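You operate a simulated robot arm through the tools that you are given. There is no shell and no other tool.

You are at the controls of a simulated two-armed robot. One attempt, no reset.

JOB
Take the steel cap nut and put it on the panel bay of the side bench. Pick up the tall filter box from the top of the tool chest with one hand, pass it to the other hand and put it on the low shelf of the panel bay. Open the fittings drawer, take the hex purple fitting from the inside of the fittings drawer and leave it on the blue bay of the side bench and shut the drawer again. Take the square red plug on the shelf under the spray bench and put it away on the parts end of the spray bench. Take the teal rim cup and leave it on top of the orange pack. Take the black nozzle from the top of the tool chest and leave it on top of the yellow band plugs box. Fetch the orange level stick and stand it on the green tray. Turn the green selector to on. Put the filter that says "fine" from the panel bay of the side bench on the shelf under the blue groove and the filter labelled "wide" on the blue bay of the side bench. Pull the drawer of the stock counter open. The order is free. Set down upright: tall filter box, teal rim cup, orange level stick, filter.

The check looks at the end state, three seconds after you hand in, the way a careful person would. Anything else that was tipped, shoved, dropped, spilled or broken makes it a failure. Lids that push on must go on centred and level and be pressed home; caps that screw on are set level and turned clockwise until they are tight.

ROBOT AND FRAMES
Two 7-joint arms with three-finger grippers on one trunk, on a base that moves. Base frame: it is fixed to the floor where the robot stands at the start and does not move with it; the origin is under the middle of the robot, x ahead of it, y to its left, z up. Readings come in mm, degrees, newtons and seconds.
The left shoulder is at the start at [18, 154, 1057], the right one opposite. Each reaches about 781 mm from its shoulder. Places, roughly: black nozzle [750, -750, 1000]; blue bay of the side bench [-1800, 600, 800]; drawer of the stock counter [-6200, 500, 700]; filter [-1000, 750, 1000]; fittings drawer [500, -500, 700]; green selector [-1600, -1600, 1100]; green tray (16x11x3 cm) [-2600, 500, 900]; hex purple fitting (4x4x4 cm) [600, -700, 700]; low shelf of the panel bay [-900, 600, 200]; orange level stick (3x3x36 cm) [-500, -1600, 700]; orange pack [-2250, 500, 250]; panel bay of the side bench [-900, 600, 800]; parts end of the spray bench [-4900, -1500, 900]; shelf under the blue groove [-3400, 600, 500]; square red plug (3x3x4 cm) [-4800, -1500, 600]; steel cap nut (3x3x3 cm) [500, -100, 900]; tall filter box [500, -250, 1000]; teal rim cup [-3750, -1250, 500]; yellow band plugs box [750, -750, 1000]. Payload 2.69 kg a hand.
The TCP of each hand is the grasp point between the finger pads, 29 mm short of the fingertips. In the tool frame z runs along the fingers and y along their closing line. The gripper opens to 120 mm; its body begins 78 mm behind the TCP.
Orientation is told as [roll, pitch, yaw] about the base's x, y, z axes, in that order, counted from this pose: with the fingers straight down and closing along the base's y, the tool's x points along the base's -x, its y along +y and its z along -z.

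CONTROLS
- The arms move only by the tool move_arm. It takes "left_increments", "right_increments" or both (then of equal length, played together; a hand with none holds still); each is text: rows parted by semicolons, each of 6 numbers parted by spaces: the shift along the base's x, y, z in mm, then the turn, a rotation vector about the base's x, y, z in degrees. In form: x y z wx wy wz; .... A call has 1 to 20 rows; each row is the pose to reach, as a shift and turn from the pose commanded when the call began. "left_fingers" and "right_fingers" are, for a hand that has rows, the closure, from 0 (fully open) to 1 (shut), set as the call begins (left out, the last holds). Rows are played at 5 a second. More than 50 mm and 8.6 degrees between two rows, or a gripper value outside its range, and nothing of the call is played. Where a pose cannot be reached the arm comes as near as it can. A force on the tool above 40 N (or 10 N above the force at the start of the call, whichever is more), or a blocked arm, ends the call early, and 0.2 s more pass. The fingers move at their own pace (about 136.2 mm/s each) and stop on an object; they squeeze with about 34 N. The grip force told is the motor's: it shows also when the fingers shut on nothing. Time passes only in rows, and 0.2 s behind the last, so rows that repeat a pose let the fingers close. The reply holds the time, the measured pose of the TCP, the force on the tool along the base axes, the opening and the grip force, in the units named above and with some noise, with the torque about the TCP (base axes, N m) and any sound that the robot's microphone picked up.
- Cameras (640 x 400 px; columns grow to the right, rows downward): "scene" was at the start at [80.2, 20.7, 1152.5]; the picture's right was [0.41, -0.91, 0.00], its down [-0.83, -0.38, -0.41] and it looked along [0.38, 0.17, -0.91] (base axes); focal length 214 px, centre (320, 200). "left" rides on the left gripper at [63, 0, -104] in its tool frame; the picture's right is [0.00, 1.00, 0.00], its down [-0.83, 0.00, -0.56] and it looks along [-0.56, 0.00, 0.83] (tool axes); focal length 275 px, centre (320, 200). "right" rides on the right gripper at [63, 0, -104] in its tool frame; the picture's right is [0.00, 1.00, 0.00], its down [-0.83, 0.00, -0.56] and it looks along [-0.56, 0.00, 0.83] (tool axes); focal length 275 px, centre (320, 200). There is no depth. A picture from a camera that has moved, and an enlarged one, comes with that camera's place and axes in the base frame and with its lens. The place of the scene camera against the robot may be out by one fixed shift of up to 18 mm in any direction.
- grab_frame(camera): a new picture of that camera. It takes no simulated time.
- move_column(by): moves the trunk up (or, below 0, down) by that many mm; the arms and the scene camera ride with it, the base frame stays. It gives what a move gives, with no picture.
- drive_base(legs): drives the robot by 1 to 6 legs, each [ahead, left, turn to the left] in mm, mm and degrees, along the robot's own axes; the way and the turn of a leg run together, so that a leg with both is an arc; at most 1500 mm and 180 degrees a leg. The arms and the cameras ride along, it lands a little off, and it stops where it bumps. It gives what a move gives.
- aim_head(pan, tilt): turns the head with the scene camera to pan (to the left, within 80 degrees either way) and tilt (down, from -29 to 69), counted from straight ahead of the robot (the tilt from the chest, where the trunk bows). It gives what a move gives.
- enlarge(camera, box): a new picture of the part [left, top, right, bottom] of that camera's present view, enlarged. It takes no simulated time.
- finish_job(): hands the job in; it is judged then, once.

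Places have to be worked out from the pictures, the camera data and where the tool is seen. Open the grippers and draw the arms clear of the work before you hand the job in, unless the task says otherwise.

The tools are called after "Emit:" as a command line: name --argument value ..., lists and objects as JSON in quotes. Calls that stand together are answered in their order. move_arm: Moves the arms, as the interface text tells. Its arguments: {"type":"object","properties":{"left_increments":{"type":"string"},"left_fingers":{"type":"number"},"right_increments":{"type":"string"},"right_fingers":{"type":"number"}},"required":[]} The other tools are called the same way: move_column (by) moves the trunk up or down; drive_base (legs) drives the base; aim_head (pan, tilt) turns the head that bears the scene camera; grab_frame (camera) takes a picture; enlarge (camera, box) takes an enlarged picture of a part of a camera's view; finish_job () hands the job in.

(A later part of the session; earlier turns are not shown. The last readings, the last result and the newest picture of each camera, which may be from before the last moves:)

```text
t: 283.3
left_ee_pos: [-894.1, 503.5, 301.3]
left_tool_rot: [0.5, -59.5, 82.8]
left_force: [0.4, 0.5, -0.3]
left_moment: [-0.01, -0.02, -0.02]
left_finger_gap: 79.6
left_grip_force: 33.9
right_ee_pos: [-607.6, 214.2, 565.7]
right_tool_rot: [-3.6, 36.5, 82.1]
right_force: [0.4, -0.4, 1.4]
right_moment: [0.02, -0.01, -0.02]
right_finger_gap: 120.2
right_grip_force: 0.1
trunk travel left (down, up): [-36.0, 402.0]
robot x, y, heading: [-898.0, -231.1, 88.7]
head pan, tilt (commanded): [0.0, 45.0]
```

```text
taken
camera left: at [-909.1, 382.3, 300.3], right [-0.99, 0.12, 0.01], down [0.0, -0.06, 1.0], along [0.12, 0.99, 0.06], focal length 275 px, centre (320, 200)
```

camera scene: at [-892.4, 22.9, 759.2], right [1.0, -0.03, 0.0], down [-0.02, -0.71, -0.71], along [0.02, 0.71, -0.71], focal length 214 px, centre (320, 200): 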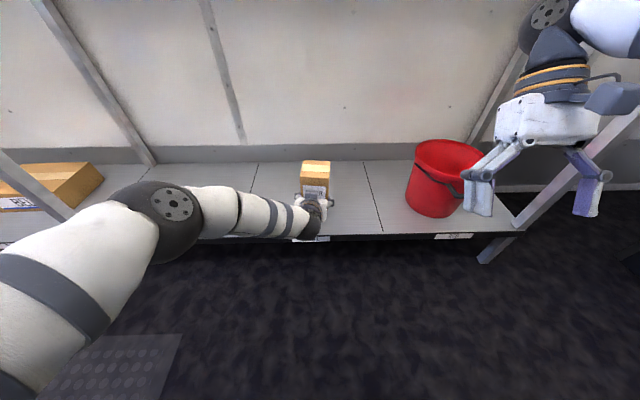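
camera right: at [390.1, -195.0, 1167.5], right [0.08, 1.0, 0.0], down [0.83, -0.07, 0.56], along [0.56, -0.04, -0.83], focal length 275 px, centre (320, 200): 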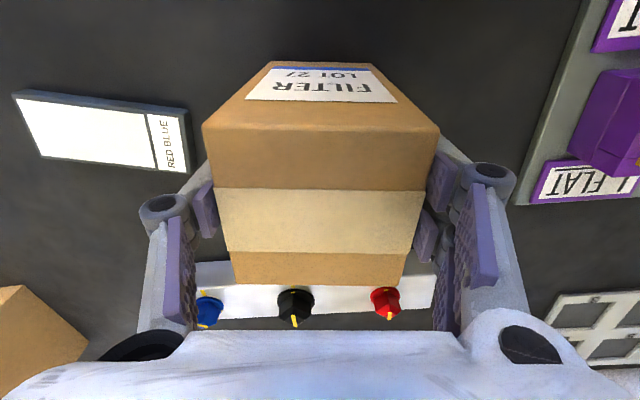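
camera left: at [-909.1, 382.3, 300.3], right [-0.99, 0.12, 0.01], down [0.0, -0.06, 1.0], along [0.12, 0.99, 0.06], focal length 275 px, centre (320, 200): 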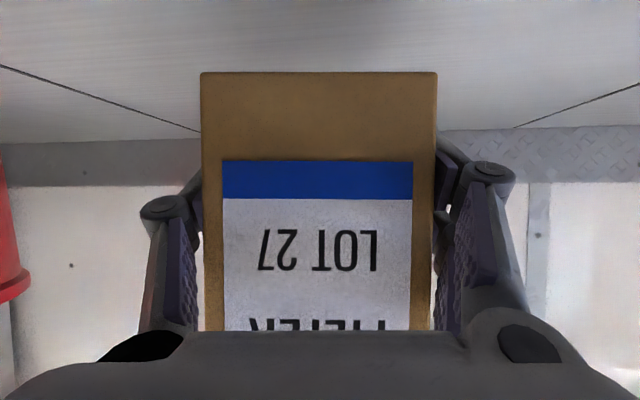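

The box is between the PANEL seams above the low shelf. I lower it until contact.

Emit:
move_arm --left_increments "0 0 -10 0 0 0; 0 0 -18 0 0 0; 0 0 -23 0 0 0; 0 0 -26 0 0 0; 0 0 -29 0 0 0; 0 0 -32 0 0 0; 0 0 -35 0 0 0; 0 0 -38 0 0 0; 0 0 -41 0 0 0"

```text
t: 285.3
left_ee_pos: [-893.5, 504.3, 261.4]
left_tool_rot: [0.6, -59.6, 82.9]
left_force: [-0.1, -0.5, 0.2]
left_moment: [0.0, -0.03, 0.02]
left_finger_gap: 79.6
left_grip_force: 33.8
right_ee_pos: [-608.4, 213.0, 565.5]
right_tool_rot: [-3.6, 36.4, 82.1]
right_force: [-0.4, -0.5, -0.4]
right_moment: [0.01, -0.04, 0.01]
right_finger_gap: 120.1
right_grip_force: 0.1
trunk travel left (down, up): [-36.0, 402.0]
robot x, y, heading: [-896.3, -229.5, 88.5]
head pan, tilt (commanded): [0.0, 45.0]
```

No contact yet at 261. I continue lowering slowly.

Emit:
move_arm --left_increments "0 0 -3 0 0 0; 0 0 -6 0 0 0; 0 0 -9 0 0 0; 0 0 -12 0 0 0; 0 0 -15 0 0 0; 0 0 -18 0 0 0; 0 0 -21 0 0 0; 0 0 -24 0 0 0"

Emit:
grab_frame --camera "left"

```text
t: 286.6
left_ee_pos: [-894.7, 507.1, 250.3]
left_tool_rot: [0.7, -60.2, 82.7]
left_force: [1.9, -1.0, 14.5]
left_moment: [-0.25, -0.14, 0.04]
left_finger_gap: 79.6
left_grip_force: 34.1
right_ee_pos: [-607.9, 212.1, 565.6]
right_tool_rot: [-3.6, 36.3, 82.1]
right_force: [-0.2, 0.1, 0.5]
right_moment: [0.0, 0.01, -0.03]
right_finger_gap: 120.3
right_grip_force: 0.1
trunk travel left (down, up): [-36.0, 402.0]
robot x, y, heading: [-899.3, -233.6, 88.5]
head pan, tilt (commanded): [0.0, 45.0]
stopped in row 6 (left hand): the force on the tool passed its limit at 44 N (the readings are from after the stop); the commanded pose is now the measured one
```

```text
taken
camera left: at [-907.8, 387.2, 248.2], right [-0.99, 0.12, 0.01], down [0.0, -0.07, 1.0], along [0.12, 0.99, 0.07], focal length 275 px, centre (320, 200)
```

left: 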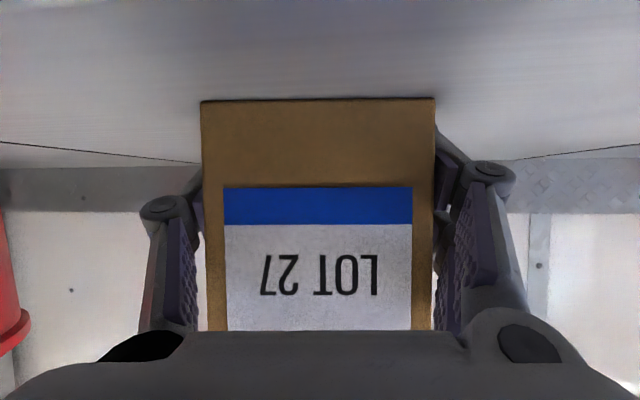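

The box stands on the shelf (it slid a little in the grip). I relieve the load and open the left hand.

Emit:
move_arm --left_increments "0 0 1 0 0 0; 0 0 1 0 0 0; 0 0 1 0 0 0; 0 0 1 0 0 0; 0 0 1 0 0 0" --left_fingers 0

Emit:
grab_frame --camera "left"

```text
t: 287.8
left_ee_pos: [-892.6, 507.1, 249.3]
left_tool_rot: [0.8, -59.9, 82.6]
left_force: [-0.2, 0.3, -0.5]
left_moment: [0.04, 0.01, 0.02]
left_finger_gap: 120.1
left_grip_force: 0.1
right_ee_pos: [-607.2, 214.5, 566.8]
right_tool_rot: [-3.6, 36.5, 82.1]
right_force: [0.4, 0.2, 0.5]
right_moment: [0.0, -0.01, 0.03]
right_finger_gap: 119.6
right_grip_force: 0.2
trunk travel left (down, up): [-36.0, 402.0]
robot x, y, heading: [-898.1, -234.1, 88.4]
head pan, tilt (commanded): [0.0, 45.0]
```

```text
taken
camera left: at [-908.2, 385.8, 247.1], right [-0.99, 0.12, 0.01], down [0.0, -0.06, 1.0], along [0.12, 0.99, 0.06], focal length 275 px, centre (320, 200)
```

left: 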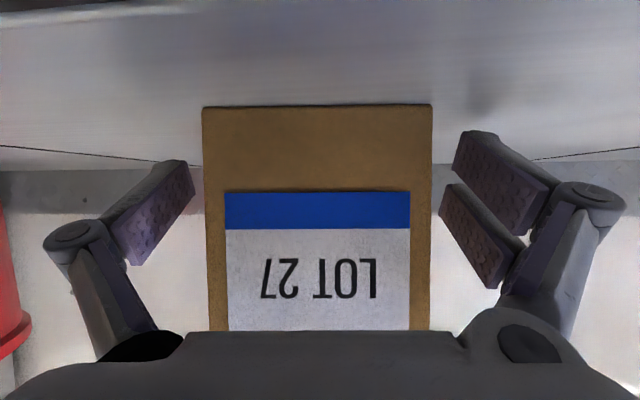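

The box stands upright and free. I withdraw the hand straight back, rising slightly.

Emit:
move_arm --left_increments "0 -25 3 0 0 0; 0 -65 8 0 0 0; 0 -110 15 0 0 0; 0 -155 40 0 0 0; 0 -195 70 0 0 0; 0 -225 110 0 0 0; 0 -240 155 0 0 0; 0 -250 200 0 0 0"

Emit:
drive_base --legs '[[-150, 0, 0]]'

Emit:
grab_frame --camera "scene"

```text
refused: row 4 steps farther than a row can; nothing moved
```

```text
t: 289.1
left_ee_pos: [-900.3, 357.9, 248.8]
left_tool_rot: [0.7, -59.9, 82.7]
left_force: [-0.2, 0.1, 0.1]
left_moment: [-0.03, 0.03, -0.02]
left_finger_gap: 119.8
left_grip_force: 0.1
right_ee_pos: [-611.6, 65.0, 565.9]
right_tool_rot: [-3.6, 36.4, 82.1]
right_force: [-0.7, 0.8, 0.1]
right_moment: [-0.03, -0.02, 0.0]
right_finger_gap: 119.9
right_grip_force: 0.1
trunk travel left (down, up): [-36.0, 402.0]
robot x, y, heading: [-901.6, -380.9, 88.3]
head pan, tilt (commanded): [0.0, 45.0]
```

```text
taken
camera scene: at [-896.5, -126.4, 759.2], right [1.0, -0.03, 0.0], down [-0.02, -0.71, -0.71], along [0.02, 0.71, -0.71], focal length 214 px, centre (320, 200)
```

scene: 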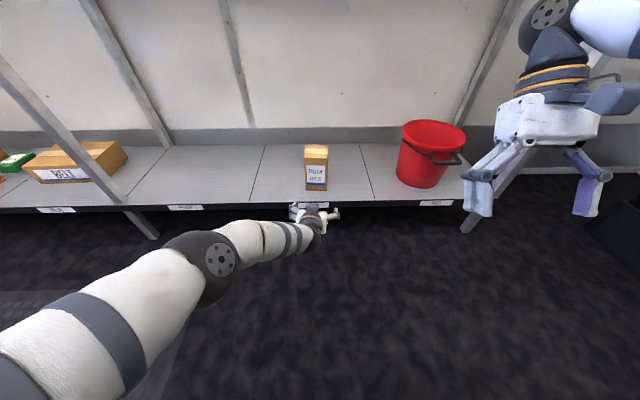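

The box is standing where I left it. I back off further and raise the trunk to go for the FINE filter.

Emit:
drive_base --legs '[[-150, 0, 0]]'

Emit:
move_column --by 400

Emit:
grab_frame --camera "scene"

```text
t: 290.5
left_ee_pos: [-902.2, 210.7, 248.7]
left_tool_rot: [0.8, -60.0, 82.7]
left_force: [-0.3, -0.1, 0.5]
left_moment: [0.01, -0.01, -0.03]
left_finger_gap: 119.9
left_grip_force: 0.0
right_ee_pos: [-615.8, -84.6, 565.8]
right_tool_rot: [-3.6, 36.4, 82.2]
right_force: [0.9, -0.1, 0.0]
right_moment: [0.01, 0.01, -0.01]
right_finger_gap: 120.1
right_grip_force: 0.1
trunk travel left (down, up): [-36.0, 402.0]
robot x, y, heading: [-907.5, -528.9, 88.6]
head pan, tilt (commanded): [0.0, 45.0]
```

```text
t: 294.3
left_ee_pos: [-900.4, 217.9, 1132.4]
left_tool_rot: [155.0, -81.8, -70.7]
left_force: [-0.2, -0.3, 0.4]
left_moment: [0.0, 0.03, 0.01]
left_finger_gap: 120.1
left_grip_force: 0.1
right_ee_pos: [-615.7, -118.5, 1098.8]
right_tool_rot: [-1.6, 19.0, 83.1]
right_force: [-0.6, -0.3, 0.1]
right_moment: [-0.01, 0.02, -0.04]
right_finger_gap: 120.1
right_grip_force: 0.0
trunk travel left (down, up): [-436.0, 2.0]
robot x, y, heading: [-905.0, -529.8, 88.5]
head pan, tilt (commanded): [0.0, 45.0]
```

```text
taken
camera scene: at [-904.6, -447.9, 1195.0], right [1.0, -0.03, 0.0], down [-0.02, -0.71, -0.71], along [0.02, 0.71, -0.71], focal length 214 px, centre (320, 200)
```

scene: 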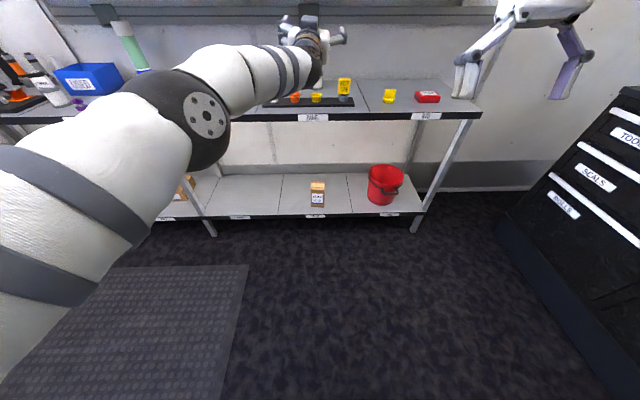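

The left hand now points forward; I rotate both hands back down (left with a 15° lean) before approaching FINE.

Emit:
move_arm --left_increments "0 0 -12 -7.5 0 0.5; 0 0 -24 -15 0 1; 0 0 -36 -22.5 0 1.5; 0 0 -48 -30 0 2; 0 0 -60 -37.5 0 2.5; 0 0 -72 -45 0 3; 0 0 -84 -52.5 0 3.5; 0 0 -96 -60 0 4; 0 0 -108 -67.5 0 4.5; 0 0 -120 -75 0 5; 0 0 -132 -82 0 5.5; 0 0 -132 -82 0 5.5" --right_increments "0 0 -5 2 0 0.5; 0 0 -10 4 0 1; 0 0 -15 6 0 1.5; 0 0 -20 8 0 2; 0 0 -25 10 0 2.5; 0 0 -30 12 0 3; 0 0 -35 14 0 3.5; 0 0 -40 15 0 4; 0 0 -45 16 0 4.5; 0 0 -50 17 0 5; 0 0 -55 19 0 5; 0 0 -55 19 0 5" --left_fingers 0.15

Emit:
drive_base --legs '[[450, 0, 0]]'

Emit:
grab_frame --camera "left"

Emit:
grab_frame --camera "scene"

```text
t: 296.9
left_ee_pos: [-934.1, 56.5, 976.2]
left_tool_rot: [-1.7, -15.7, 90.0]
left_force: [0.4, 0.0, 0.0]
left_moment: [-0.01, 0.0, 0.02]
left_finger_gap: 101.9
left_grip_force: 0.0
left hand out of reach, approached as far as the arm can: row 3, 4, 5, 6, 7, 8, 9, 10, 11, 12
right_ee_pos: [-617.0, -120.2, 1045.8]
right_tool_rot: [-0.2, -0.1, 88.4]
right_force: [0.2, 0.1, 0.2]
right_moment: [0.05, -0.03, 0.04]
right_finger_gap: 119.9
right_grip_force: 0.1
trunk travel left (down, up): [-436.0, 2.0]
robot x, y, heading: [-906.6, -528.9, 88.4]
head pan, tilt (commanded): [0.0, 45.0]
```

```text
t: 299.7
left_ee_pos: [-924.3, 509.0, 976.7]
left_tool_rot: [-1.7, -15.7, 90.2]
left_force: [0.0, -0.4, 0.7]
left_moment: [-0.02, 0.01, -0.04]
left_finger_gap: 102.0
left_grip_force: 0.0
right_ee_pos: [-605.9, 334.4, 1044.4]
right_tool_rot: [-0.2, 0.0, 88.5]
right_force: [-0.3, -0.7, 0.2]
right_moment: [-0.04, 0.0, 0.0]
right_finger_gap: 119.7
right_grip_force: 0.0
trunk travel left (down, up): [-436.0, 2.0]
robot x, y, heading: [-893.7, -78.2, 88.8]
head pan, tilt (commanded): [0.0, 45.0]
```

```text
taken
camera left: at [-927.1, 420.5, 1061.2], right [-1.0, 0.01, -0.03], down [-0.01, 0.65, 0.76], along [0.02, 0.76, -0.65], focal length 275 px, centre (320, 200)
```

left: 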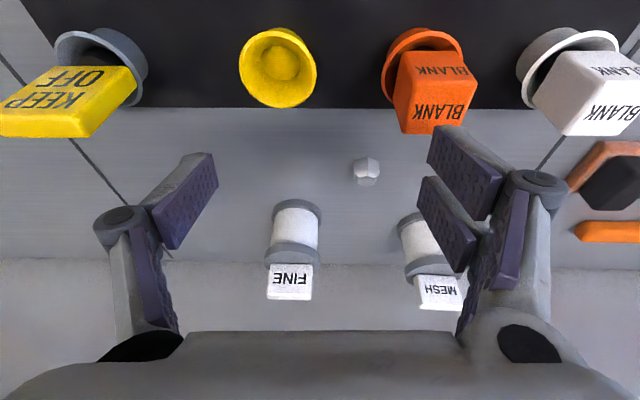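

```text
taken
camera scene: at [-893.3, 3.9, 1195.2], right [1.0, -0.02, 0.0], down [-0.02, -0.71, -0.71], along [0.02, 0.71, -0.71], focal length 214 px, centre (320, 200)
```

scene: 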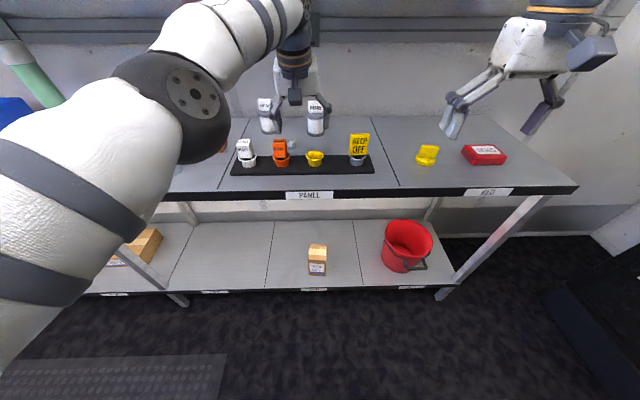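

FINE is at about [-890,695]. I pull the hand back and align x first, then bring the base 190 mm nearer.

Emit:
move_arm --left_increments "10 -40 0 0 0 0; 20 -80 0 0.4 0 0; 30 -120 0 0.8 0 0; 34 -150 0 0.8 1.7 0; 34 -150 0 0.8 1.7 0" --left_fingers 0.28

Emit:
drive_base --legs '[[190, 0, 0]]'

Emit:
grab_frame --camera "left"

```text
t: 300.9
left_ee_pos: [-870.2, 473.7, 1017.7]
left_tool_rot: [0.2, -16.4, 89.7]
left_force: [-0.8, 0.4, -0.6]
left_moment: [0.02, -0.03, 0.02]
left_finger_gap: 86.2
left_grip_force: 0.0
left hand out of reach, approached as far as the arm can: row 1, 2, 3, 4, 5
right_ee_pos: [-605.0, 334.1, 1045.5]
right_tool_rot: [-0.3, 0.0, 88.5]
right_force: [-0.4, 0.9, -0.9]
right_moment: [-0.02, -0.02, 0.03]
right_finger_gap: 119.9
right_grip_force: 0.1
trunk travel left (down, up): [-436.0, 2.0]
robot x, y, heading: [-897.0, -80.9, 88.7]
head pan, tilt (commanded): [0.0, 45.0]
```

```text
t: 302.2
left_ee_pos: [-869.4, 588.0, 1017.7]
left_tool_rot: [0.3, -15.8, 89.2]
left_force: [-0.4, 0.0, -0.1]
left_moment: [-0.03, 0.01, -0.04]
left_finger_gap: 86.2
left_grip_force: 0.1
right_ee_pos: [-611.3, 455.8, 1050.1]
right_tool_rot: [-0.3, -0.5, 89.1]
right_force: [-0.8, 0.2, -0.1]
right_moment: [0.0, -0.01, 0.02]
right_finger_gap: 120.0
right_grip_force: 0.1
trunk travel left (down, up): [-436.0, 2.0]
robot x, y, heading: [-891.4, 52.9, 89.4]
head pan, tilt (commanded): [0.0, 45.0]
stopped in leg 1: the robot was blocked; the commanded pose is now the measured one
```

```text
taken
camera left: at [-870.2, 498.9, 1100.6], right [-1.0, 0.02, 0.01], down [0.02, 0.65, 0.76], along [0.01, 0.76, -0.65], focal length 275 px, centre (320, 200)
```

left: 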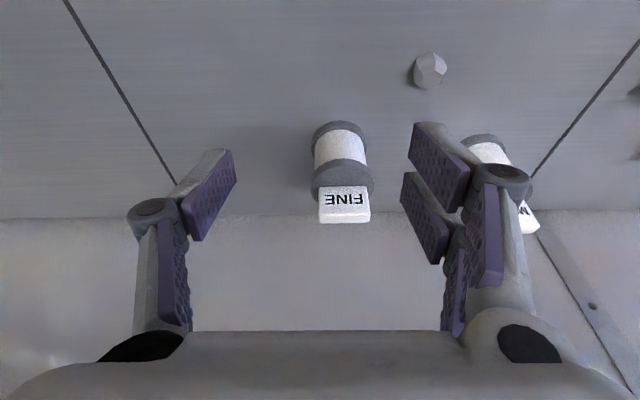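

The arm touched the upper shelf and the base stopped. I back off 170 mm at once.

Emit:
drive_base --legs '[[-170, 0, 0]]'

Emit:
aim_head --pan 10 --tilt 25

Emit:
grab_frame --camera "scene"

```text
t: 303.6
left_ee_pos: [-869.1, 427.5, 1010.3]
left_tool_rot: [0.4, -15.4, 89.5]
left_force: [-1.1, -0.2, 0.4]
left_moment: [0.02, 0.0, 0.0]
left_finger_gap: 86.4
left_grip_force: 0.1
right_ee_pos: [-611.4, 297.2, 1044.6]
right_tool_rot: [0.0, 0.0, 89.2]
right_force: [0.4, 0.5, 0.3]
right_moment: [0.01, -0.02, -0.04]
right_finger_gap: 119.8
right_grip_force: 0.1
trunk travel left (down, up): [-436.0, 2.0]
robot x, y, heading: [-897.0, -120.3, 89.3]
head pan, tilt (commanded): [0.0, 45.0]
```

```text
t: 304.5
left_ee_pos: [-868.9, 428.0, 1010.8]
left_tool_rot: [0.6, -15.4, 89.4]
left_force: [-0.4, -0.1, 1.0]
left_moment: [0.03, 0.05, 0.01]
left_finger_gap: 86.6
left_grip_force: 0.0
right_ee_pos: [-611.1, 297.3, 1044.1]
right_tool_rot: [-0.1, 0.0, 89.1]
right_force: [0.6, -0.2, 1.2]
right_moment: [0.0, 0.02, 0.0]
right_finger_gap: 119.9
right_grip_force: 0.0
trunk travel left (down, up): [-436.0, 2.0]
robot x, y, heading: [-897.9, -117.5, 89.1]
head pan, tilt (commanded): [10.0, 25.0]
```

```text
taken
camera scene: at [-910.2, -26.3, 1225.7], right [0.99, 0.16, 0.0], down [0.07, -0.42, -0.91], along [-0.15, 0.89, -0.42], focal length 214 px, centre (320, 200)
```

scene: 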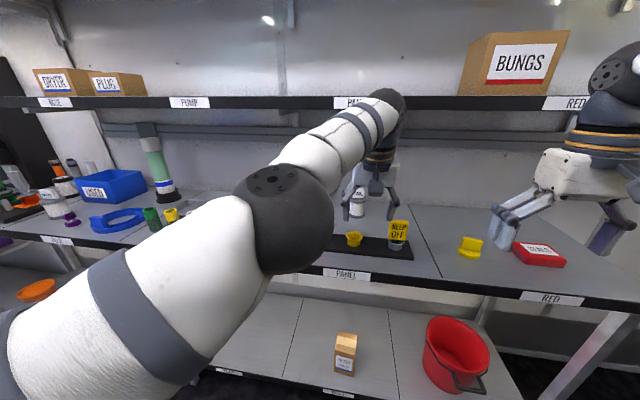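

The left arm has ended up elbow-low, which limits it. I'll use the right arm for FINE; first I move the left hand out to the left and back to unfold it.

Emit:
move_arm --left_increments "-35 -18 5 -2 0 0; -70 -36 10 -4 0 0; -105 -54 15 -6 0 0; -140 -72 20 -8 0 0; -175 -90 25 -10 0 0; -210 -108 30 -12 0 0; -245 -126 35 -14 0 0; -280 -144 40 -15 0 0"

Emit:
grab_frame --camera "scene"

```text
t: 306.3
left_ee_pos: [-1147.6, 402.9, 1078.2]
left_tool_rot: [0.3, -0.3, 89.4]
left_force: [-0.1, -0.1, 0.2]
left_moment: [0.04, 0.03, -0.03]
left_finger_gap: 86.5
left_grip_force: 0.1
left hand out of reach, approached as far as the arm can: row 1, 2, 3, 4, 5, 6, 7, 8
right_ee_pos: [-610.1, 296.8, 1045.5]
right_tool_rot: [-0.1, -0.1, 89.1]
right_force: [-0.6, -0.5, 0.6]
right_moment: [0.01, -0.03, -0.01]
right_finger_gap: 120.1
right_grip_force: 0.0
trunk travel left (down, up): [-436.0, 2.0]
robot x, y, heading: [-893.6, -119.4, 89.5]
head pan, tilt (commanded): [10.0, 25.0]
```

```text
taken
camera scene: at [-910.6, -26.8, 1225.8], right [0.99, 0.16, 0.0], down [0.07, -0.42, -0.91], along [-0.15, 0.89, -0.42], focal length 214 px, centre (320, 200)
```

scene: 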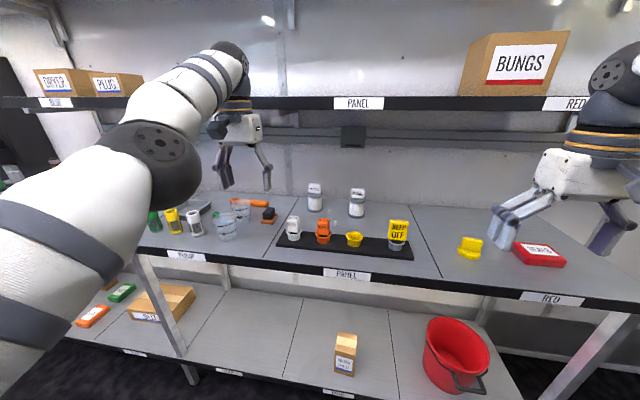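

I back the base away and re-fold the left arm the way that worked before: point it forward, then rotate down while retracting.

Emit:
drive_base --legs '[[-350, 0, 0]]'

Emit:
move_arm --left_increments "-4 10 3 8 0 0; -8 20 6 16 0 0; -12 30 9 24 0 0; -16 40 12 32 0 0; -20 50 15 40 0 0; -24 60 18 48 0 0; -28 70 21 56 0 0; -32 80 24 64 0 0; -36 90 27 72 0 0; -40 100 30 80 0 0; -44 105 33 88 0 0; -44 105 36 90 0 0"

Emit:
grab_frame --camera "scene"

```text
t: 308.5
left_ee_pos: [-1149.3, 54.4, 1078.0]
left_tool_rot: [0.4, -0.4, 88.7]
left_force: [0.5, -0.3, -0.2]
left_moment: [0.04, 0.01, -0.01]
left_finger_gap: 86.4
left_grip_force: 0.0
right_ee_pos: [-612.3, -56.1, 1045.1]
right_tool_rot: [0.0, 0.0, 88.6]
right_force: [0.5, -0.6, -0.1]
right_moment: [0.02, 0.02, 0.01]
right_finger_gap: 120.1
right_grip_force: 0.0
trunk travel left (down, up): [-436.0, 2.0]
robot x, y, heading: [-899.3, -469.9, 88.7]
head pan, tilt (commanded): [10.0, 25.0]
```

```text
t: 311.1
left_ee_pos: [-1203.4, 312.3, 1129.9]
left_tool_rot: [114.7, -88.8, -24.3]
left_force: [-0.5, 0.2, -0.6]
left_moment: [-0.02, 0.03, -0.05]
left_finger_gap: 86.6
left_grip_force: 0.1
left hand out of reach, approached as far as the arm can: row 1, 2, 3, 4, 5, 6, 7, 8, 9, 10, 11, 12
right_ee_pos: [-614.1, -56.2, 1045.0]
right_tool_rot: [-0.2, 0.0, 88.6]
right_force: [-0.1, -1.0, 0.6]
right_moment: [0.01, -0.01, 0.01]
right_finger_gap: 119.8
right_grip_force: 0.1
trunk travel left (down, up): [-436.0, 2.0]
robot x, y, heading: [-898.7, -464.1, 89.0]
head pan, tilt (commanded): [10.0, 25.0]
```

```text
taken
camera scene: at [-915.7, -376.7, 1225.8], right [0.99, 0.15, 0.0], down [0.06, -0.42, -0.91], along [-0.14, 0.9, -0.42], focal length 214 px, centre (320, 200)
```

scene: 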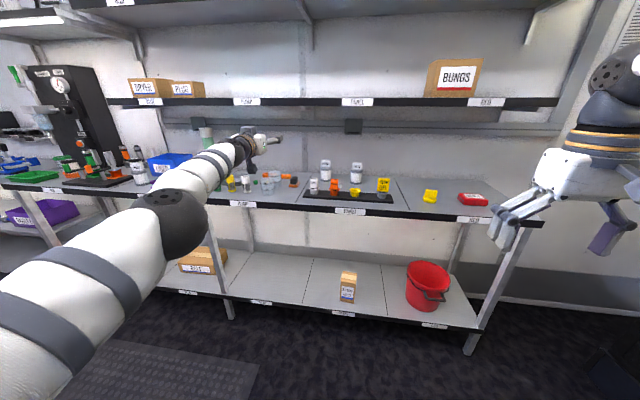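

The arm is stretched forward. I now retract it while rotating down, as in the earlier successful fold.

Emit:
move_arm --left_increments "0 -40 0 0 0 0; 0 -80 -5 0 0 0; 0 -120 -10 0 0 0; 0 -156 -15 0 0 0; 0 -156 -15 0 0 0"

Emit:
move_arm --left_increments "10 -26 -5 -7.5 0 0; 20 -52 -10 -15 0 0; 30 -78 -15 -22.5 0 0; 42 -104 -20 -30 0 0; 54 -130 -25 -37.5 0 0; 66 -156 -30 -45 0 0; 78 -182 -36 -52.5 0 0; 90 -208 -42 -60 0 0; 102 -234 -48 -67.5 0 0; 114 -260 -54 -75 0 0; 126 -286 -60 -82.5 0 0; 136 -305 -64 -89 0 0; 136 -305 -64 -89 0 0"

Emit:
grab_frame --camera "scene"

```text
t: 312.3
left_ee_pos: [-1214.3, 310.0, 1134.7]
left_tool_rot: [109.3, -88.7, -19.0]
left_force: [0.0, -1.0, 0.2]
left_moment: [-0.01, 0.01, 0.0]
left_finger_gap: 86.6
left_grip_force: 0.0
left hand out of reach, approached as far as the arm can: row 1, 2, 3, 4, 5
right_ee_pos: [-613.4, -54.9, 1043.8]
right_tool_rot: [-0.1, 0.1, 88.7]
right_force: [0.2, 0.0, 0.4]
right_moment: [0.01, 0.01, 0.01]
right_finger_gap: 120.1
right_grip_force: 0.1
trunk travel left (down, up): [-436.0, 2.0]
robot x, y, heading: [-900.3, -466.7, 88.8]
head pan, tilt (commanded): [10.0, 25.0]
```

```text
t: 315.1
left_ee_pos: [-1074.2, 51.0, 1088.9]
left_tool_rot: [0.4, -1.3, 88.8]
left_force: [-0.4, 0.1, -0.4]
left_moment: [0.05, 0.02, -0.02]
left_finger_gap: 86.5
left_grip_force: 0.1
left hand out of reach, approached as far as the arm can: row 1, 2, 3, 4, 5, 6, 7, 8, 9, 10, 11, 12, 13
right_ee_pos: [-612.8, -55.1, 1044.7]
right_tool_rot: [-0.1, 0.0, 88.6]
right_force: [-1.1, 0.3, -0.1]
right_moment: [0.03, 0.03, -0.01]
right_finger_gap: 120.0
right_grip_force: 0.1
trunk travel left (down, up): [-436.0, 2.0]
robot x, y, heading: [-900.9, -468.0, 88.6]
head pan, tilt (commanded): [10.0, 25.0]
```

```text
taken
camera scene: at [-915.6, -376.6, 1225.8], right [0.99, 0.15, 0.0], down [0.06, -0.42, -0.91], along [-0.14, 0.9, -0.42], focal length 214 px, centre (320, 200)
```

scene: 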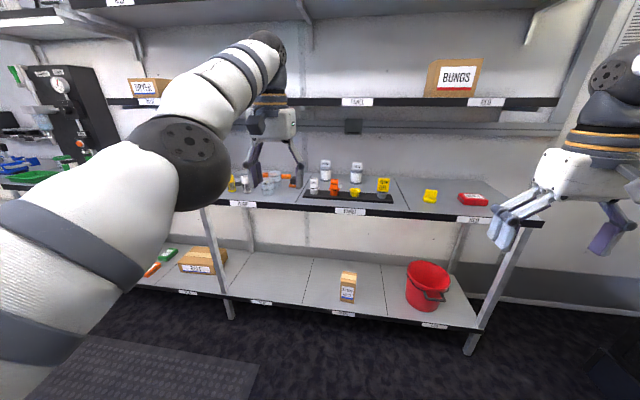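

The arm is near full stretch, where retracting converges slowly. I try again with gentle back-and-down steps from here.

Emit:
move_arm --left_increments "0 -10 -15 0 0 0; 0 -20 -30 0 0 0; 0 -30 -45 0 0 0; 0 -40 -60 0 0 0; 0 -50 -75 0 0 0; 0 -60 -90 0 0 0; 0 -70 -105 0 0 0; 0 -80 -120 0 0 0; 0 -90 -135 0 0 0; 0 -100 -150 0 0 0"

Emit:
grab_frame --camera "scene"

```text
t: 317.3
left_ee_pos: [-1065.4, 89.7, 976.2]
left_tool_rot: [0.4, -1.4, 88.8]
left_force: [0.9, -0.5, -0.6]
left_moment: [0.0, -0.02, -0.02]
left_finger_gap: 86.5
left_grip_force: 0.0
left hand out of reach, approached as far as the arm can: row 1, 2, 3, 4, 5, 6, 7, 8, 9, 10
right_ee_pos: [-612.3, -56.4, 1045.3]
right_tool_rot: [-0.2, 0.0, 88.6]
right_force: [0.8, -0.2, -0.4]
right_moment: [0.02, -0.02, -0.01]
right_finger_gap: 119.9
right_grip_force: 0.1
trunk travel left (down, up): [-436.0, 2.0]
robot x, y, heading: [-897.9, -467.3, 88.9]
head pan, tilt (commanded): [10.0, 25.0]
```

```text
taken
camera scene: at [-915.5, -376.8, 1225.8], right [0.99, 0.15, 0.0], down [0.06, -0.42, -0.91], along [-0.14, 0.9, -0.42], focal length 214 px, centre (320, 200)
```

scene: 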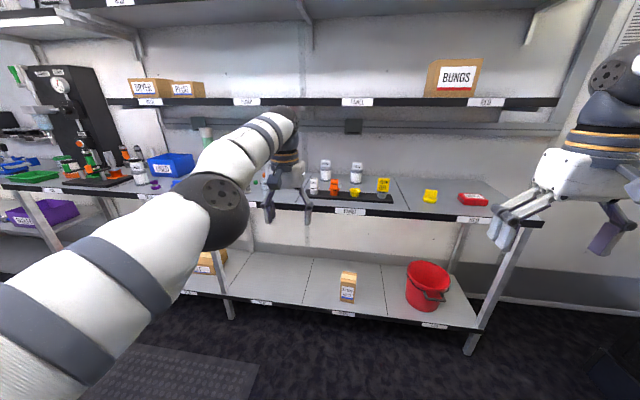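

The wrist is flexed to its limit in this posture. I rotate the hand forward while drawing the wrist back, so that the elbow can bend.

Emit:
move_arm --left_increments "-7 15 -4 7.5 0 0; -14 30 -4 15 0 0; -21 44 -1.5 22.5 0 0; -28 57 4.6 30 0 0; -35 68 13.6 37.5 0 0; -42 76.7 25.4 45 0 0; -49 83 39.5 52.5 0 0; -56 86.8 55.8 60 0 0; -63 87.6 73.8 67.5 0 0; -70 85 92.8 75 0 0; -77 79.6 113 82.5 0 0; -84 70 134 90 0 0; -84 70 134 90 0 0"

Emit:
grab_frame --camera "scene"

```text
t: 320.1
left_ee_pos: [-1152.6, 316.6, 1140.3]
left_tool_rot: [141.4, -88.0, -50.9]
left_force: [0.4, 0.8, 0.7]
left_moment: [0.01, -0.03, 0.0]
left_finger_gap: 86.2
left_grip_force: 0.1
left hand out of reach, approached as far as the arm can: row 1, 2, 3, 4, 5, 6, 7, 8, 9, 10, 11, 12, 13
right_ee_pos: [-612.5, -55.2, 1043.7]
right_tool_rot: [-0.2, 0.2, 88.6]
right_force: [0.5, -0.1, 0.8]
right_moment: [0.01, 0.0, -0.01]
right_finger_gap: 120.1
right_grip_force: 0.1
trunk travel left (down, up): [-436.0, 2.0]
robot x, y, heading: [-900.3, -464.1, 88.7]
head pan, tilt (commanded): [10.0, 25.0]
```

```text
taken
camera scene: at [-915.5, -376.4, 1225.7], right [0.99, 0.15, 0.0], down [0.06, -0.42, -0.91], along [-0.14, 0.9, -0.42], focal length 214 px, centre (320, 200)
```

scene: 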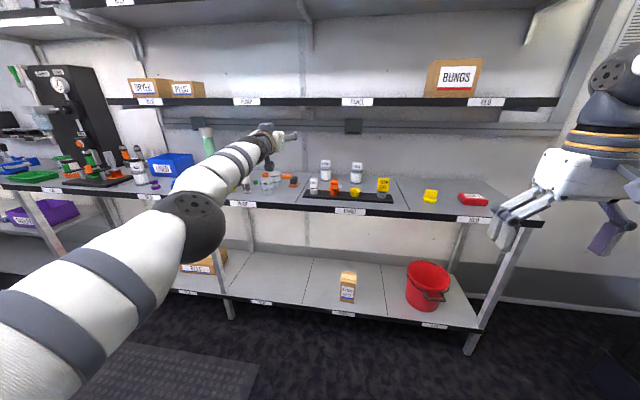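

I try raising the outstretched hand so that the elbow bends, then fold from above.

Emit:
move_arm --left_increments "0 -5 45 0 0 0; 0 -15 90 0 0 0; 0 -30 132 0 0 0; 0 -50 172 0 0 0; 0 -75 210 0 0 0; 0 -100 245 0 0 0; 0 -130 275 0 0 0; 0 -165 300 0 0 0; 0 -200 315 0 0 0; 0 -200 315 0 0 0"

Emit:
grab_frame --camera "scene"

```text
t: 322.3
left_ee_pos: [-1144.3, 127.2, 1439.7]
left_tool_rot: [90.2, -88.7, -0.6]
left_force: [0.2, 0.2, -1.3]
left_moment: [0.03, 0.01, 0.02]
left_finger_gap: 86.3
left_grip_force: 0.0
left hand out of reach, approached as far as the arm can: row 9
right_ee_pos: [-611.1, -56.0, 1043.9]
right_tool_rot: [-0.2, 0.1, 88.6]
right_force: [0.4, -0.3, 0.3]
right_moment: [0.0, 0.03, 0.01]
right_finger_gap: 119.9
right_grip_force: 0.1
trunk travel left (down, up): [-436.0, 2.0]
robot x, y, heading: [-900.0, -470.4, 88.7]
head pan, tilt (commanded): [10.0, 25.0]
```

```text
taken
camera scene: at [-915.1, -376.0, 1225.6], right [0.99, 0.15, 0.0], down [0.06, -0.42, -0.91], along [-0.14, 0.9, -0.42], focal length 214 px, centre (320, 200)
```

scene: 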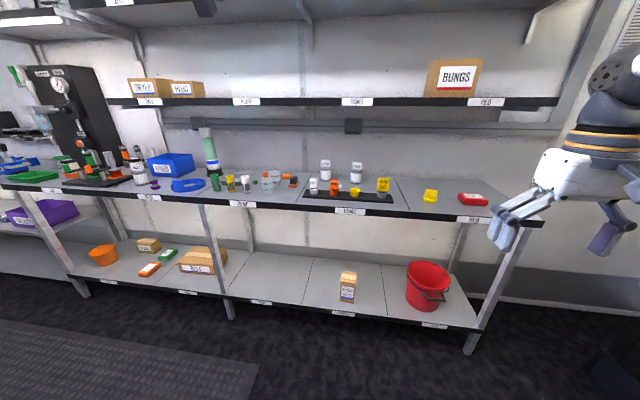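

That freed the elbow. Now I bring the hand back and down, then rotate the fingers down.

Emit:
move_arm --left_increments "0 -20 -30 0 0 0; 0 -40 -60 0 0 0; 0 -60 -95 0 0 0; 0 -77 -130 0 0 0; 0 -80 -140 0 0 0"

Emit:
move_arm --left_increments "5 0 -20 -7.5 0 0; 10 -4 -40 -15 0 0; 15 -12 -62 -22.5 0 0; 20 -25 -86 -30 0 0; 25 -42 -110 -37.5 0 0; 30 -60 -132 -45 0 0; 35 -80 -155 -52.5 0 0; 40 -102 -178 -60 0 0; 45 -126 -200 -67.5 0 0; 50 -150 -222 -75 0 0; 50 -172 -240 -82.5 0 0; 50 -195 -250 -89 0 0; 50 -195 -250 -89 0 0"

Emit:
grab_frame --camera "scene"

```text
t: 323.5
left_ee_pos: [-1149.8, 36.5, 1310.2]
left_tool_rot: [142.1, -88.0, -51.7]
left_force: [-0.5, 0.4, 0.8]
left_moment: [0.01, 0.0, 0.01]
left_finger_gap: 86.3
left_grip_force: 0.0
left hand out of reach, approached as far as the arm can: row 1
right_ee_pos: [-612.8, -55.7, 1044.2]
right_tool_rot: [-0.1, 0.0, 88.6]
right_force: [0.3, 0.2, 0.0]
right_moment: [0.03, -0.05, 0.04]
right_finger_gap: 120.0
right_grip_force: 0.1
trunk travel left (down, up): [-436.0, 2.0]
robot x, y, heading: [-898.1, -467.8, 88.5]
head pan, tilt (commanded): [10.0, 25.0]
```

```text
t: 326.3
left_ee_pos: [-1100.2, -159.3, 1062.6]
left_tool_rot: [0.4, -2.3, 88.8]
left_force: [-0.2, 0.3, 0.4]
left_moment: [0.01, -0.05, 0.02]
left_finger_gap: 86.5
left_grip_force: 0.0
right_ee_pos: [-613.2, -55.0, 1044.6]
right_tool_rot: [0.0, 0.1, 88.6]
right_force: [-0.4, -0.8, -1.7]
right_moment: [-0.03, -0.02, 0.01]
right_finger_gap: 120.0
right_grip_force: 0.1
trunk travel left (down, up): [-436.0, 2.0]
robot x, y, heading: [-899.1, -466.3, 88.9]
head pan, tilt (commanded): [10.0, 25.0]
```

```text
taken
camera scene: at [-915.6, -376.3, 1225.8], right [0.99, 0.15, 0.0], down [0.06, -0.42, -0.91], along [-0.14, 0.9, -0.42], focal length 214 px, centre (320, 200)
```

scene: 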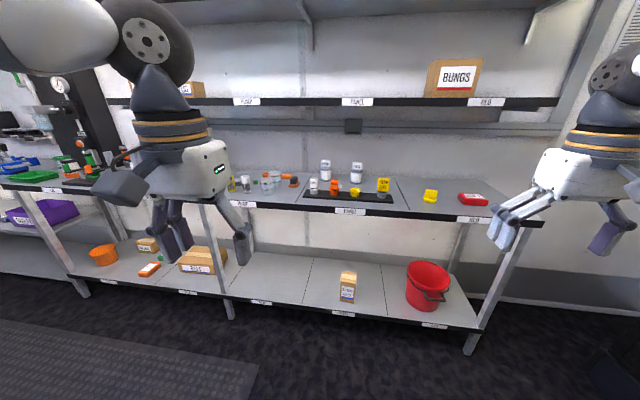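

The left arm is back in its good posture. I pull the right hand in a little and drive up to FINE.

Emit:
move_arm --right_increments "0 -40 0 0 0 0; 0 -80 0 0 0 0; 0 -120 0 0 0 0"

Emit:
drive_base --legs '[[0, -100, 0], [555, 0, 1]]'

Emit:
grab_frame --camera "left"

Emit:
grab_frame --camera "scene"

```text
t: 327.1
left_ee_pos: [-1099.4, -159.6, 1062.8]
left_tool_rot: [0.4, -2.5, 88.8]
left_force: [0.8, -0.2, -0.5]
left_moment: [-0.02, 0.03, 0.01]
left_finger_gap: 86.5
left_grip_force: 0.1
right_ee_pos: [-611.6, -177.6, 1044.9]
right_tool_rot: [-0.2, -0.2, 88.5]
right_force: [0.4, -1.0, -0.5]
right_moment: [-0.01, -0.03, -0.01]
right_finger_gap: 120.0
right_grip_force: 0.0
trunk travel left (down, up): [-436.0, 2.0]
robot x, y, heading: [-902.7, -466.2, 88.6]
head pan, tilt (commanded): [10.0, 25.0]
```

```text
t: 331.4
left_ee_pos: [-993.7, 395.2, 1063.1]
left_tool_rot: [0.4, -2.5, 89.5]
left_force: [-0.3, 0.0, 0.7]
left_moment: [0.01, -0.04, 0.0]
left_finger_gap: 86.7
left_grip_force: 0.0
right_ee_pos: [-506.4, 382.6, 1043.7]
right_tool_rot: [0.0, 0.1, 89.2]
right_force: [0.4, 0.5, 0.3]
right_moment: [0.01, -0.01, 0.04]
right_finger_gap: 120.0
right_grip_force: 0.1
trunk travel left (down, up): [-436.0, 2.0]
robot x, y, heading: [-793.1, 88.3, 89.5]
head pan, tilt (commanded): [10.0, 25.0]
```

```text
taken
camera left: at [-994.3, 328.1, 1164.8], right [-1.0, 0.01, 0.01], down [0.01, 0.81, 0.59], along [0.0, 0.59, -0.81], focal length 275 px, centre (320, 200)
```

left: 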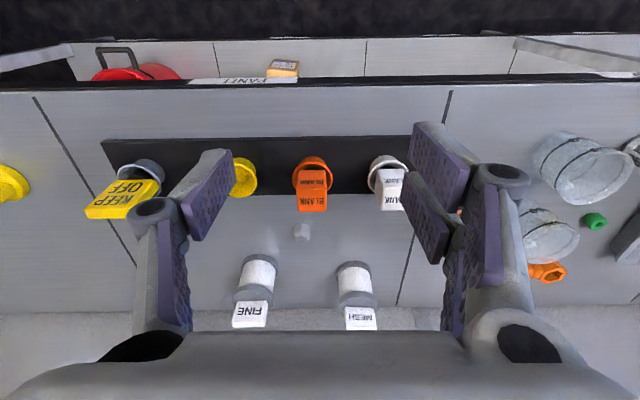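

```text
taken
camera scene: at [-806.4, 180.2, 1225.7], right [0.99, 0.16, 0.0], down [0.07, -0.42, -0.91], along [-0.15, 0.89, -0.42], focal length 214 px, centre (320, 200)
```

scene: 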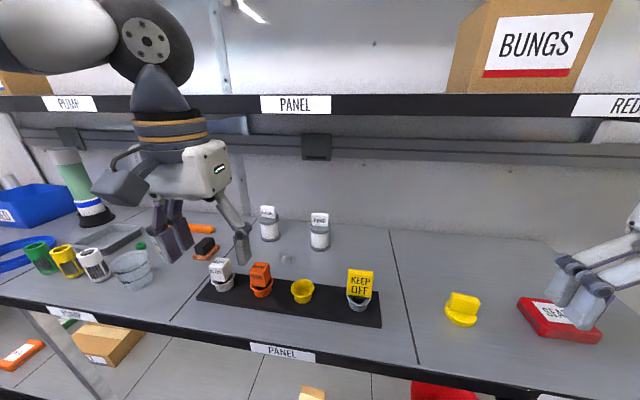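

FINE is at [-890,690]. I move the left hand in front of it at z≈970 with a 15° lean.

Emit:
move_arm --left_increments "26 19 -23 3 0 0; 52 38 -46 6 0 0; 78 57 -70 9 0 0; 104 75 -93 12.5 0 0.5; 104 75 -93 12.5 0 0.5" --left_fingers 0.28

Emit:
grab_frame --camera "left"

```text
t: 332.6
left_ee_pos: [-891.6, 469.5, 967.5]
left_tool_rot: [0.4, -15.0, 90.1]
left_force: [0.6, -0.5, 0.6]
left_moment: [0.0, -0.04, 0.0]
left_finger_gap: 85.9
left_grip_force: 0.1
right_ee_pos: [-506.4, 382.3, 1045.0]
right_tool_rot: [-0.1, -0.1, 89.3]
right_force: [-0.3, -0.6, -0.4]
right_moment: [0.0, -0.02, 0.01]
right_finger_gap: 120.1
right_grip_force: 0.1
trunk travel left (down, up): [-436.0, 2.0]
robot x, y, heading: [-790.3, 89.0, 89.5]
head pan, tilt (commanded): [10.0, 25.0]
```

```text
taken
camera left: at [-890.9, 382.3, 1052.5], right [-1.0, 0.0, 0.01], down [0.01, 0.66, 0.75], along [0.0, 0.75, -0.66], focal length 275 px, centre (320, 200)
```

left: 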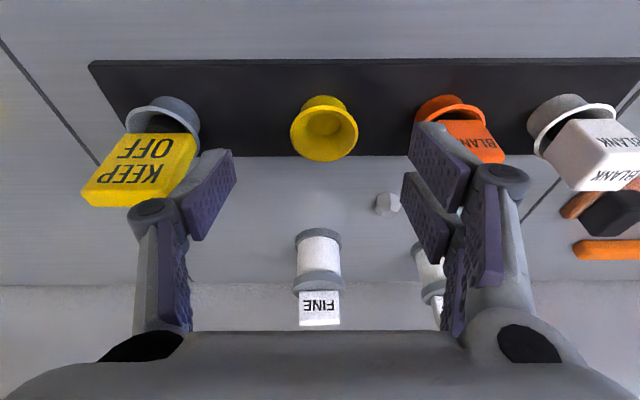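

FINE is centred. I advance over the rack, then descend past it in an arc below the upper shelf.

Emit:
move_arm --left_increments "0 42 0 0 0 0; 0 82 0 0 0 0; 0 114 -6 0 0 0; 0 138 -27 0 0 0; 0 160 -47 0 0 0; 0 160 -47 0 0 0"

Emit:
grab_frame --camera "left"

```text
t: 334.0
left_ee_pos: [-889.1, 627.4, 922.6]
left_tool_rot: [0.5, -15.1, 90.0]
left_force: [0.6, -0.2, 0.5]
left_moment: [-0.01, 0.0, -0.02]
left_finger_gap: 86.2
left_grip_force: 0.0
right_ee_pos: [-505.2, 382.0, 1045.0]
right_tool_rot: [-0.1, 0.0, 89.2]
right_force: [0.7, 0.3, 0.8]
right_moment: [-0.01, -0.01, 0.04]
right_finger_gap: 119.9
right_grip_force: 0.0
trunk travel left (down, up): [-436.0, 2.0]
robot x, y, heading: [-791.5, 88.6, 89.3]
head pan, tilt (commanded): [10.0, 25.0]
```

```text
taken
camera left: at [-889.0, 540.6, 1007.3], right [-1.0, 0.0, 0.01], down [0.01, 0.66, 0.75], along [0.0, 0.75, -0.66], focal length 275 px, centre (320, 200)
```

left: 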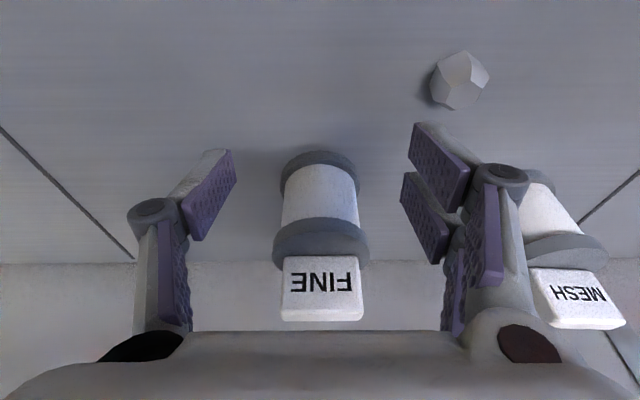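

FINE stands centred ahead. I move onto it and lower to z≈894, then close.

Emit:
move_arm --left_increments "0 25 -3 0 0 0; 0 45 -5 0 0 0; 0 61 -8 0 0 0; 0 61 -20 0 0 0; 0 61 -29 0 0 0; 0 61 -29 0 0 0"

Emit:
move_arm --left_increments "0 0 0 0 0 0; 0 0 0 0 0 0; 0 0 0 0 0 0; 0 0 0 0 0 0" --left_fingers 1

Emit:
grab_frame --camera "left"

```text
t: 335.4
left_ee_pos: [-889.9, 690.6, 895.1]
left_tool_rot: [0.5, -15.0, 90.0]
left_force: [0.3, 0.0, -0.1]
left_moment: [0.03, 0.02, 0.0]
left_finger_gap: 86.5
left_grip_force: 0.1
right_ee_pos: [-505.4, 382.4, 1045.7]
right_tool_rot: [-0.1, -0.1, 89.2]
right_force: [-0.5, -0.5, -0.1]
right_moment: [0.02, 0.03, -0.03]
right_finger_gap: 120.2
right_grip_force: 0.0
trunk travel left (down, up): [-436.0, 2.0]
robot x, y, heading: [-791.5, 86.6, 89.7]
head pan, tilt (commanded): [10.0, 25.0]
```

```text
t: 336.4
left_ee_pos: [-890.6, 690.6, 895.6]
left_tool_rot: [0.5, -14.9, 90.0]
left_force: [-0.4, -0.4, 0.9]
left_moment: [-0.01, -0.05, -0.02]
left_finger_gap: 60.1
left_grip_force: 34.6
right_ee_pos: [-505.7, 382.4, 1045.9]
right_tool_rot: [0.0, 0.0, 89.2]
right_force: [0.0, 0.6, -0.9]
right_moment: [0.0, 0.0, 0.01]
right_finger_gap: 120.0
right_grip_force: 0.0
trunk travel left (down, up): [-436.0, 2.0]
robot x, y, heading: [-790.8, 89.1, 89.4]
head pan, tilt (commanded): [10.0, 25.0]
```

```text
taken
camera left: at [-889.7, 603.5, 980.3], right [-1.0, 0.0, 0.01], down [0.01, 0.66, 0.75], along [0.0, 0.75, -0.66], focal length 275 px, centre (320, 200)
```

left: 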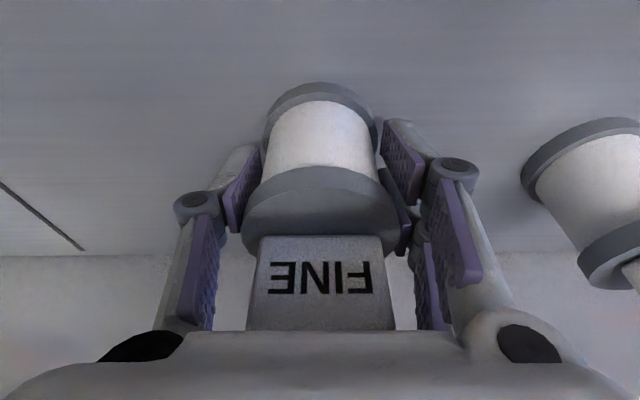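

FINE is gripped at 60 mm. I bring it out along the reverse of the entry path, over the yellow cup.

Emit:
move_arm --left_increments "0 0 8 0 0 0; 0 -25 20 0 0 0; 0 -58 27 0 0 0; 0 -85 48 0 0 0; 0 -107 66 0 0 0; 0 -145 72 0 0 0; 0 -190 74 0 0 0; 0 -235 74 0 0 0; 0 -280 74 0 0 0; -30 -315 74 0 0 0"

Emit:
grab_frame --camera "left"

Emit:
grab_frame --camera "scene"

```text
t: 338.6
left_ee_pos: [-918.9, 374.1, 969.3]
left_tool_rot: [0.4, -15.0, 90.0]
left_force: [-0.1, 0.3, -0.4]
left_moment: [0.0, -0.02, 0.0]
left_finger_gap: 60.4
left_grip_force: 34.6
right_ee_pos: [-507.3, 382.7, 1045.1]
right_tool_rot: [-0.2, 0.0, 89.3]
right_force: [-0.6, -0.2, -1.3]
right_moment: [0.01, -0.02, -0.01]
right_finger_gap: 119.8
right_grip_force: 0.1
trunk travel left (down, up): [-436.0, 2.0]
robot x, y, heading: [-794.3, 89.7, 89.4]
head pan, tilt (commanded): [10.0, 25.0]
```

```text
taken
camera left: at [-919.1, 286.7, 1053.1], right [-1.0, 0.0, 0.01], down [0.01, 0.66, 0.75], along [0.0, 0.75, -0.66], focal length 275 px, centre (320, 200)
```

left: 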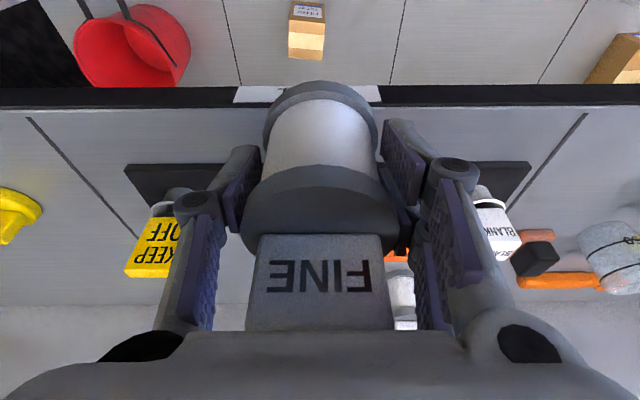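

```text
taken
camera scene: at [-808.1, 179.4, 1225.8], right [0.99, 0.16, 0.0], down [0.07, -0.42, -0.91], along [-0.15, 0.89, -0.42], focal length 214 px, centre (320, 200)
```

scene: 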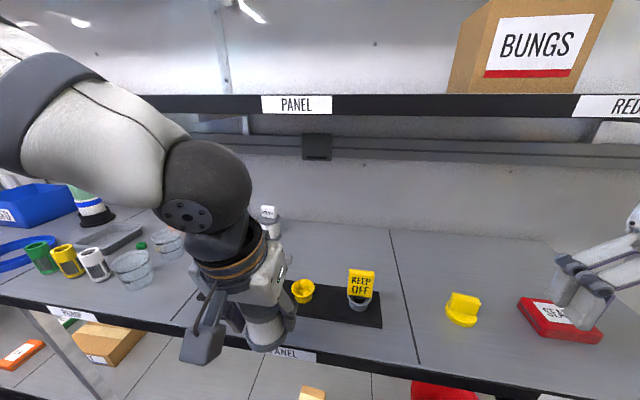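

FINE is out safely. I back away and turn around to find the orange level stick near [-500,-1600,700].

Emit:
drive_base --legs '[[-400, 0, 0], [0, 0, -179]]'

Emit:
aim_head --pan 10 --tilt 25

Emit:
grab_frame --camera "scene"

```text
t: 348.4
left_ee_pos: [-660.3, -589.2, 967.6]
left_tool_rot: [0.5, -14.9, -88.6]
left_force: [0.0, 0.1, 0.0]
left_moment: [-0.03, -0.02, -0.02]
left_finger_gap: 60.0
left_grip_force: 34.0
right_ee_pos: [-1072.6, -608.6, 1044.6]
right_tool_rot: [-0.2, -0.1, -89.4]
right_force: [0.1, -0.2, 0.2]
right_moment: [0.01, 0.04, 0.03]
right_finger_gap: 120.1
right_grip_force: 0.1
trunk travel left (down, up): [-436.0, 2.0]
robot x, y, heading: [-795.5, -307.2, -89.1]
head pan, tilt (commanded): [10.0, 25.0]
```

```text
t: 348.9
left_ee_pos: [-659.7, -589.8, 967.3]
left_tool_rot: [0.4, -15.0, -88.6]
left_force: [0.3, 0.4, -0.6]
left_moment: [-0.01, 0.05, -0.02]
left_finger_gap: 60.1
left_grip_force: 34.1
right_ee_pos: [-1071.9, -607.4, 1044.8]
right_tool_rot: [-0.1, 0.0, -89.3]
right_force: [0.6, -0.7, 0.1]
right_moment: [-0.03, -0.02, 0.01]
right_finger_gap: 120.1
right_grip_force: 0.1
trunk travel left (down, up): [-436.0, 2.0]
robot x, y, heading: [-794.1, -306.9, -89.0]
head pan, tilt (commanded): [10.0, 25.0]
```

```text
taken
camera scene: at [-777.1, -405.2, 1225.8], right [-0.98, -0.19, 0.0], down [-0.08, 0.42, -0.91], along [0.17, -0.89, -0.42], focal length 214 px, centre (320, 200)
```

scene: 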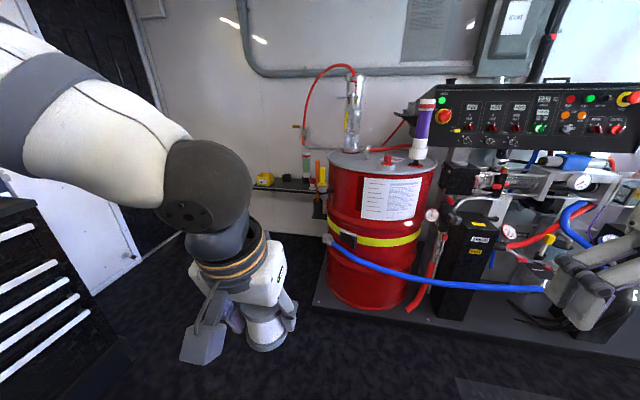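

There's a small wall shelf left of the red drum with sticks on it. I enlarge that.

Emit:
enlarge --camera "scene" --box '[230, 110, 370, 230]'

```text
3.33 times, centred on (300, 170) of scene
camera zoom: at [-777.1, -405.2, 1225.8], right [-0.98, -0.19, 0.0], down [-0.08, 0.42, -0.91], along [0.17, -0.89, -0.42], focal length 715 px, centre (387, 300)
```

zoom: 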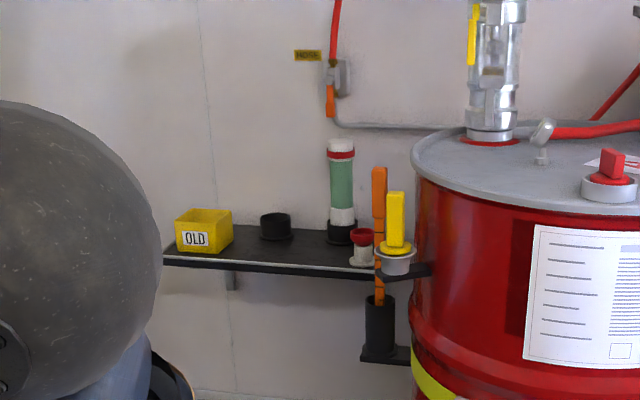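

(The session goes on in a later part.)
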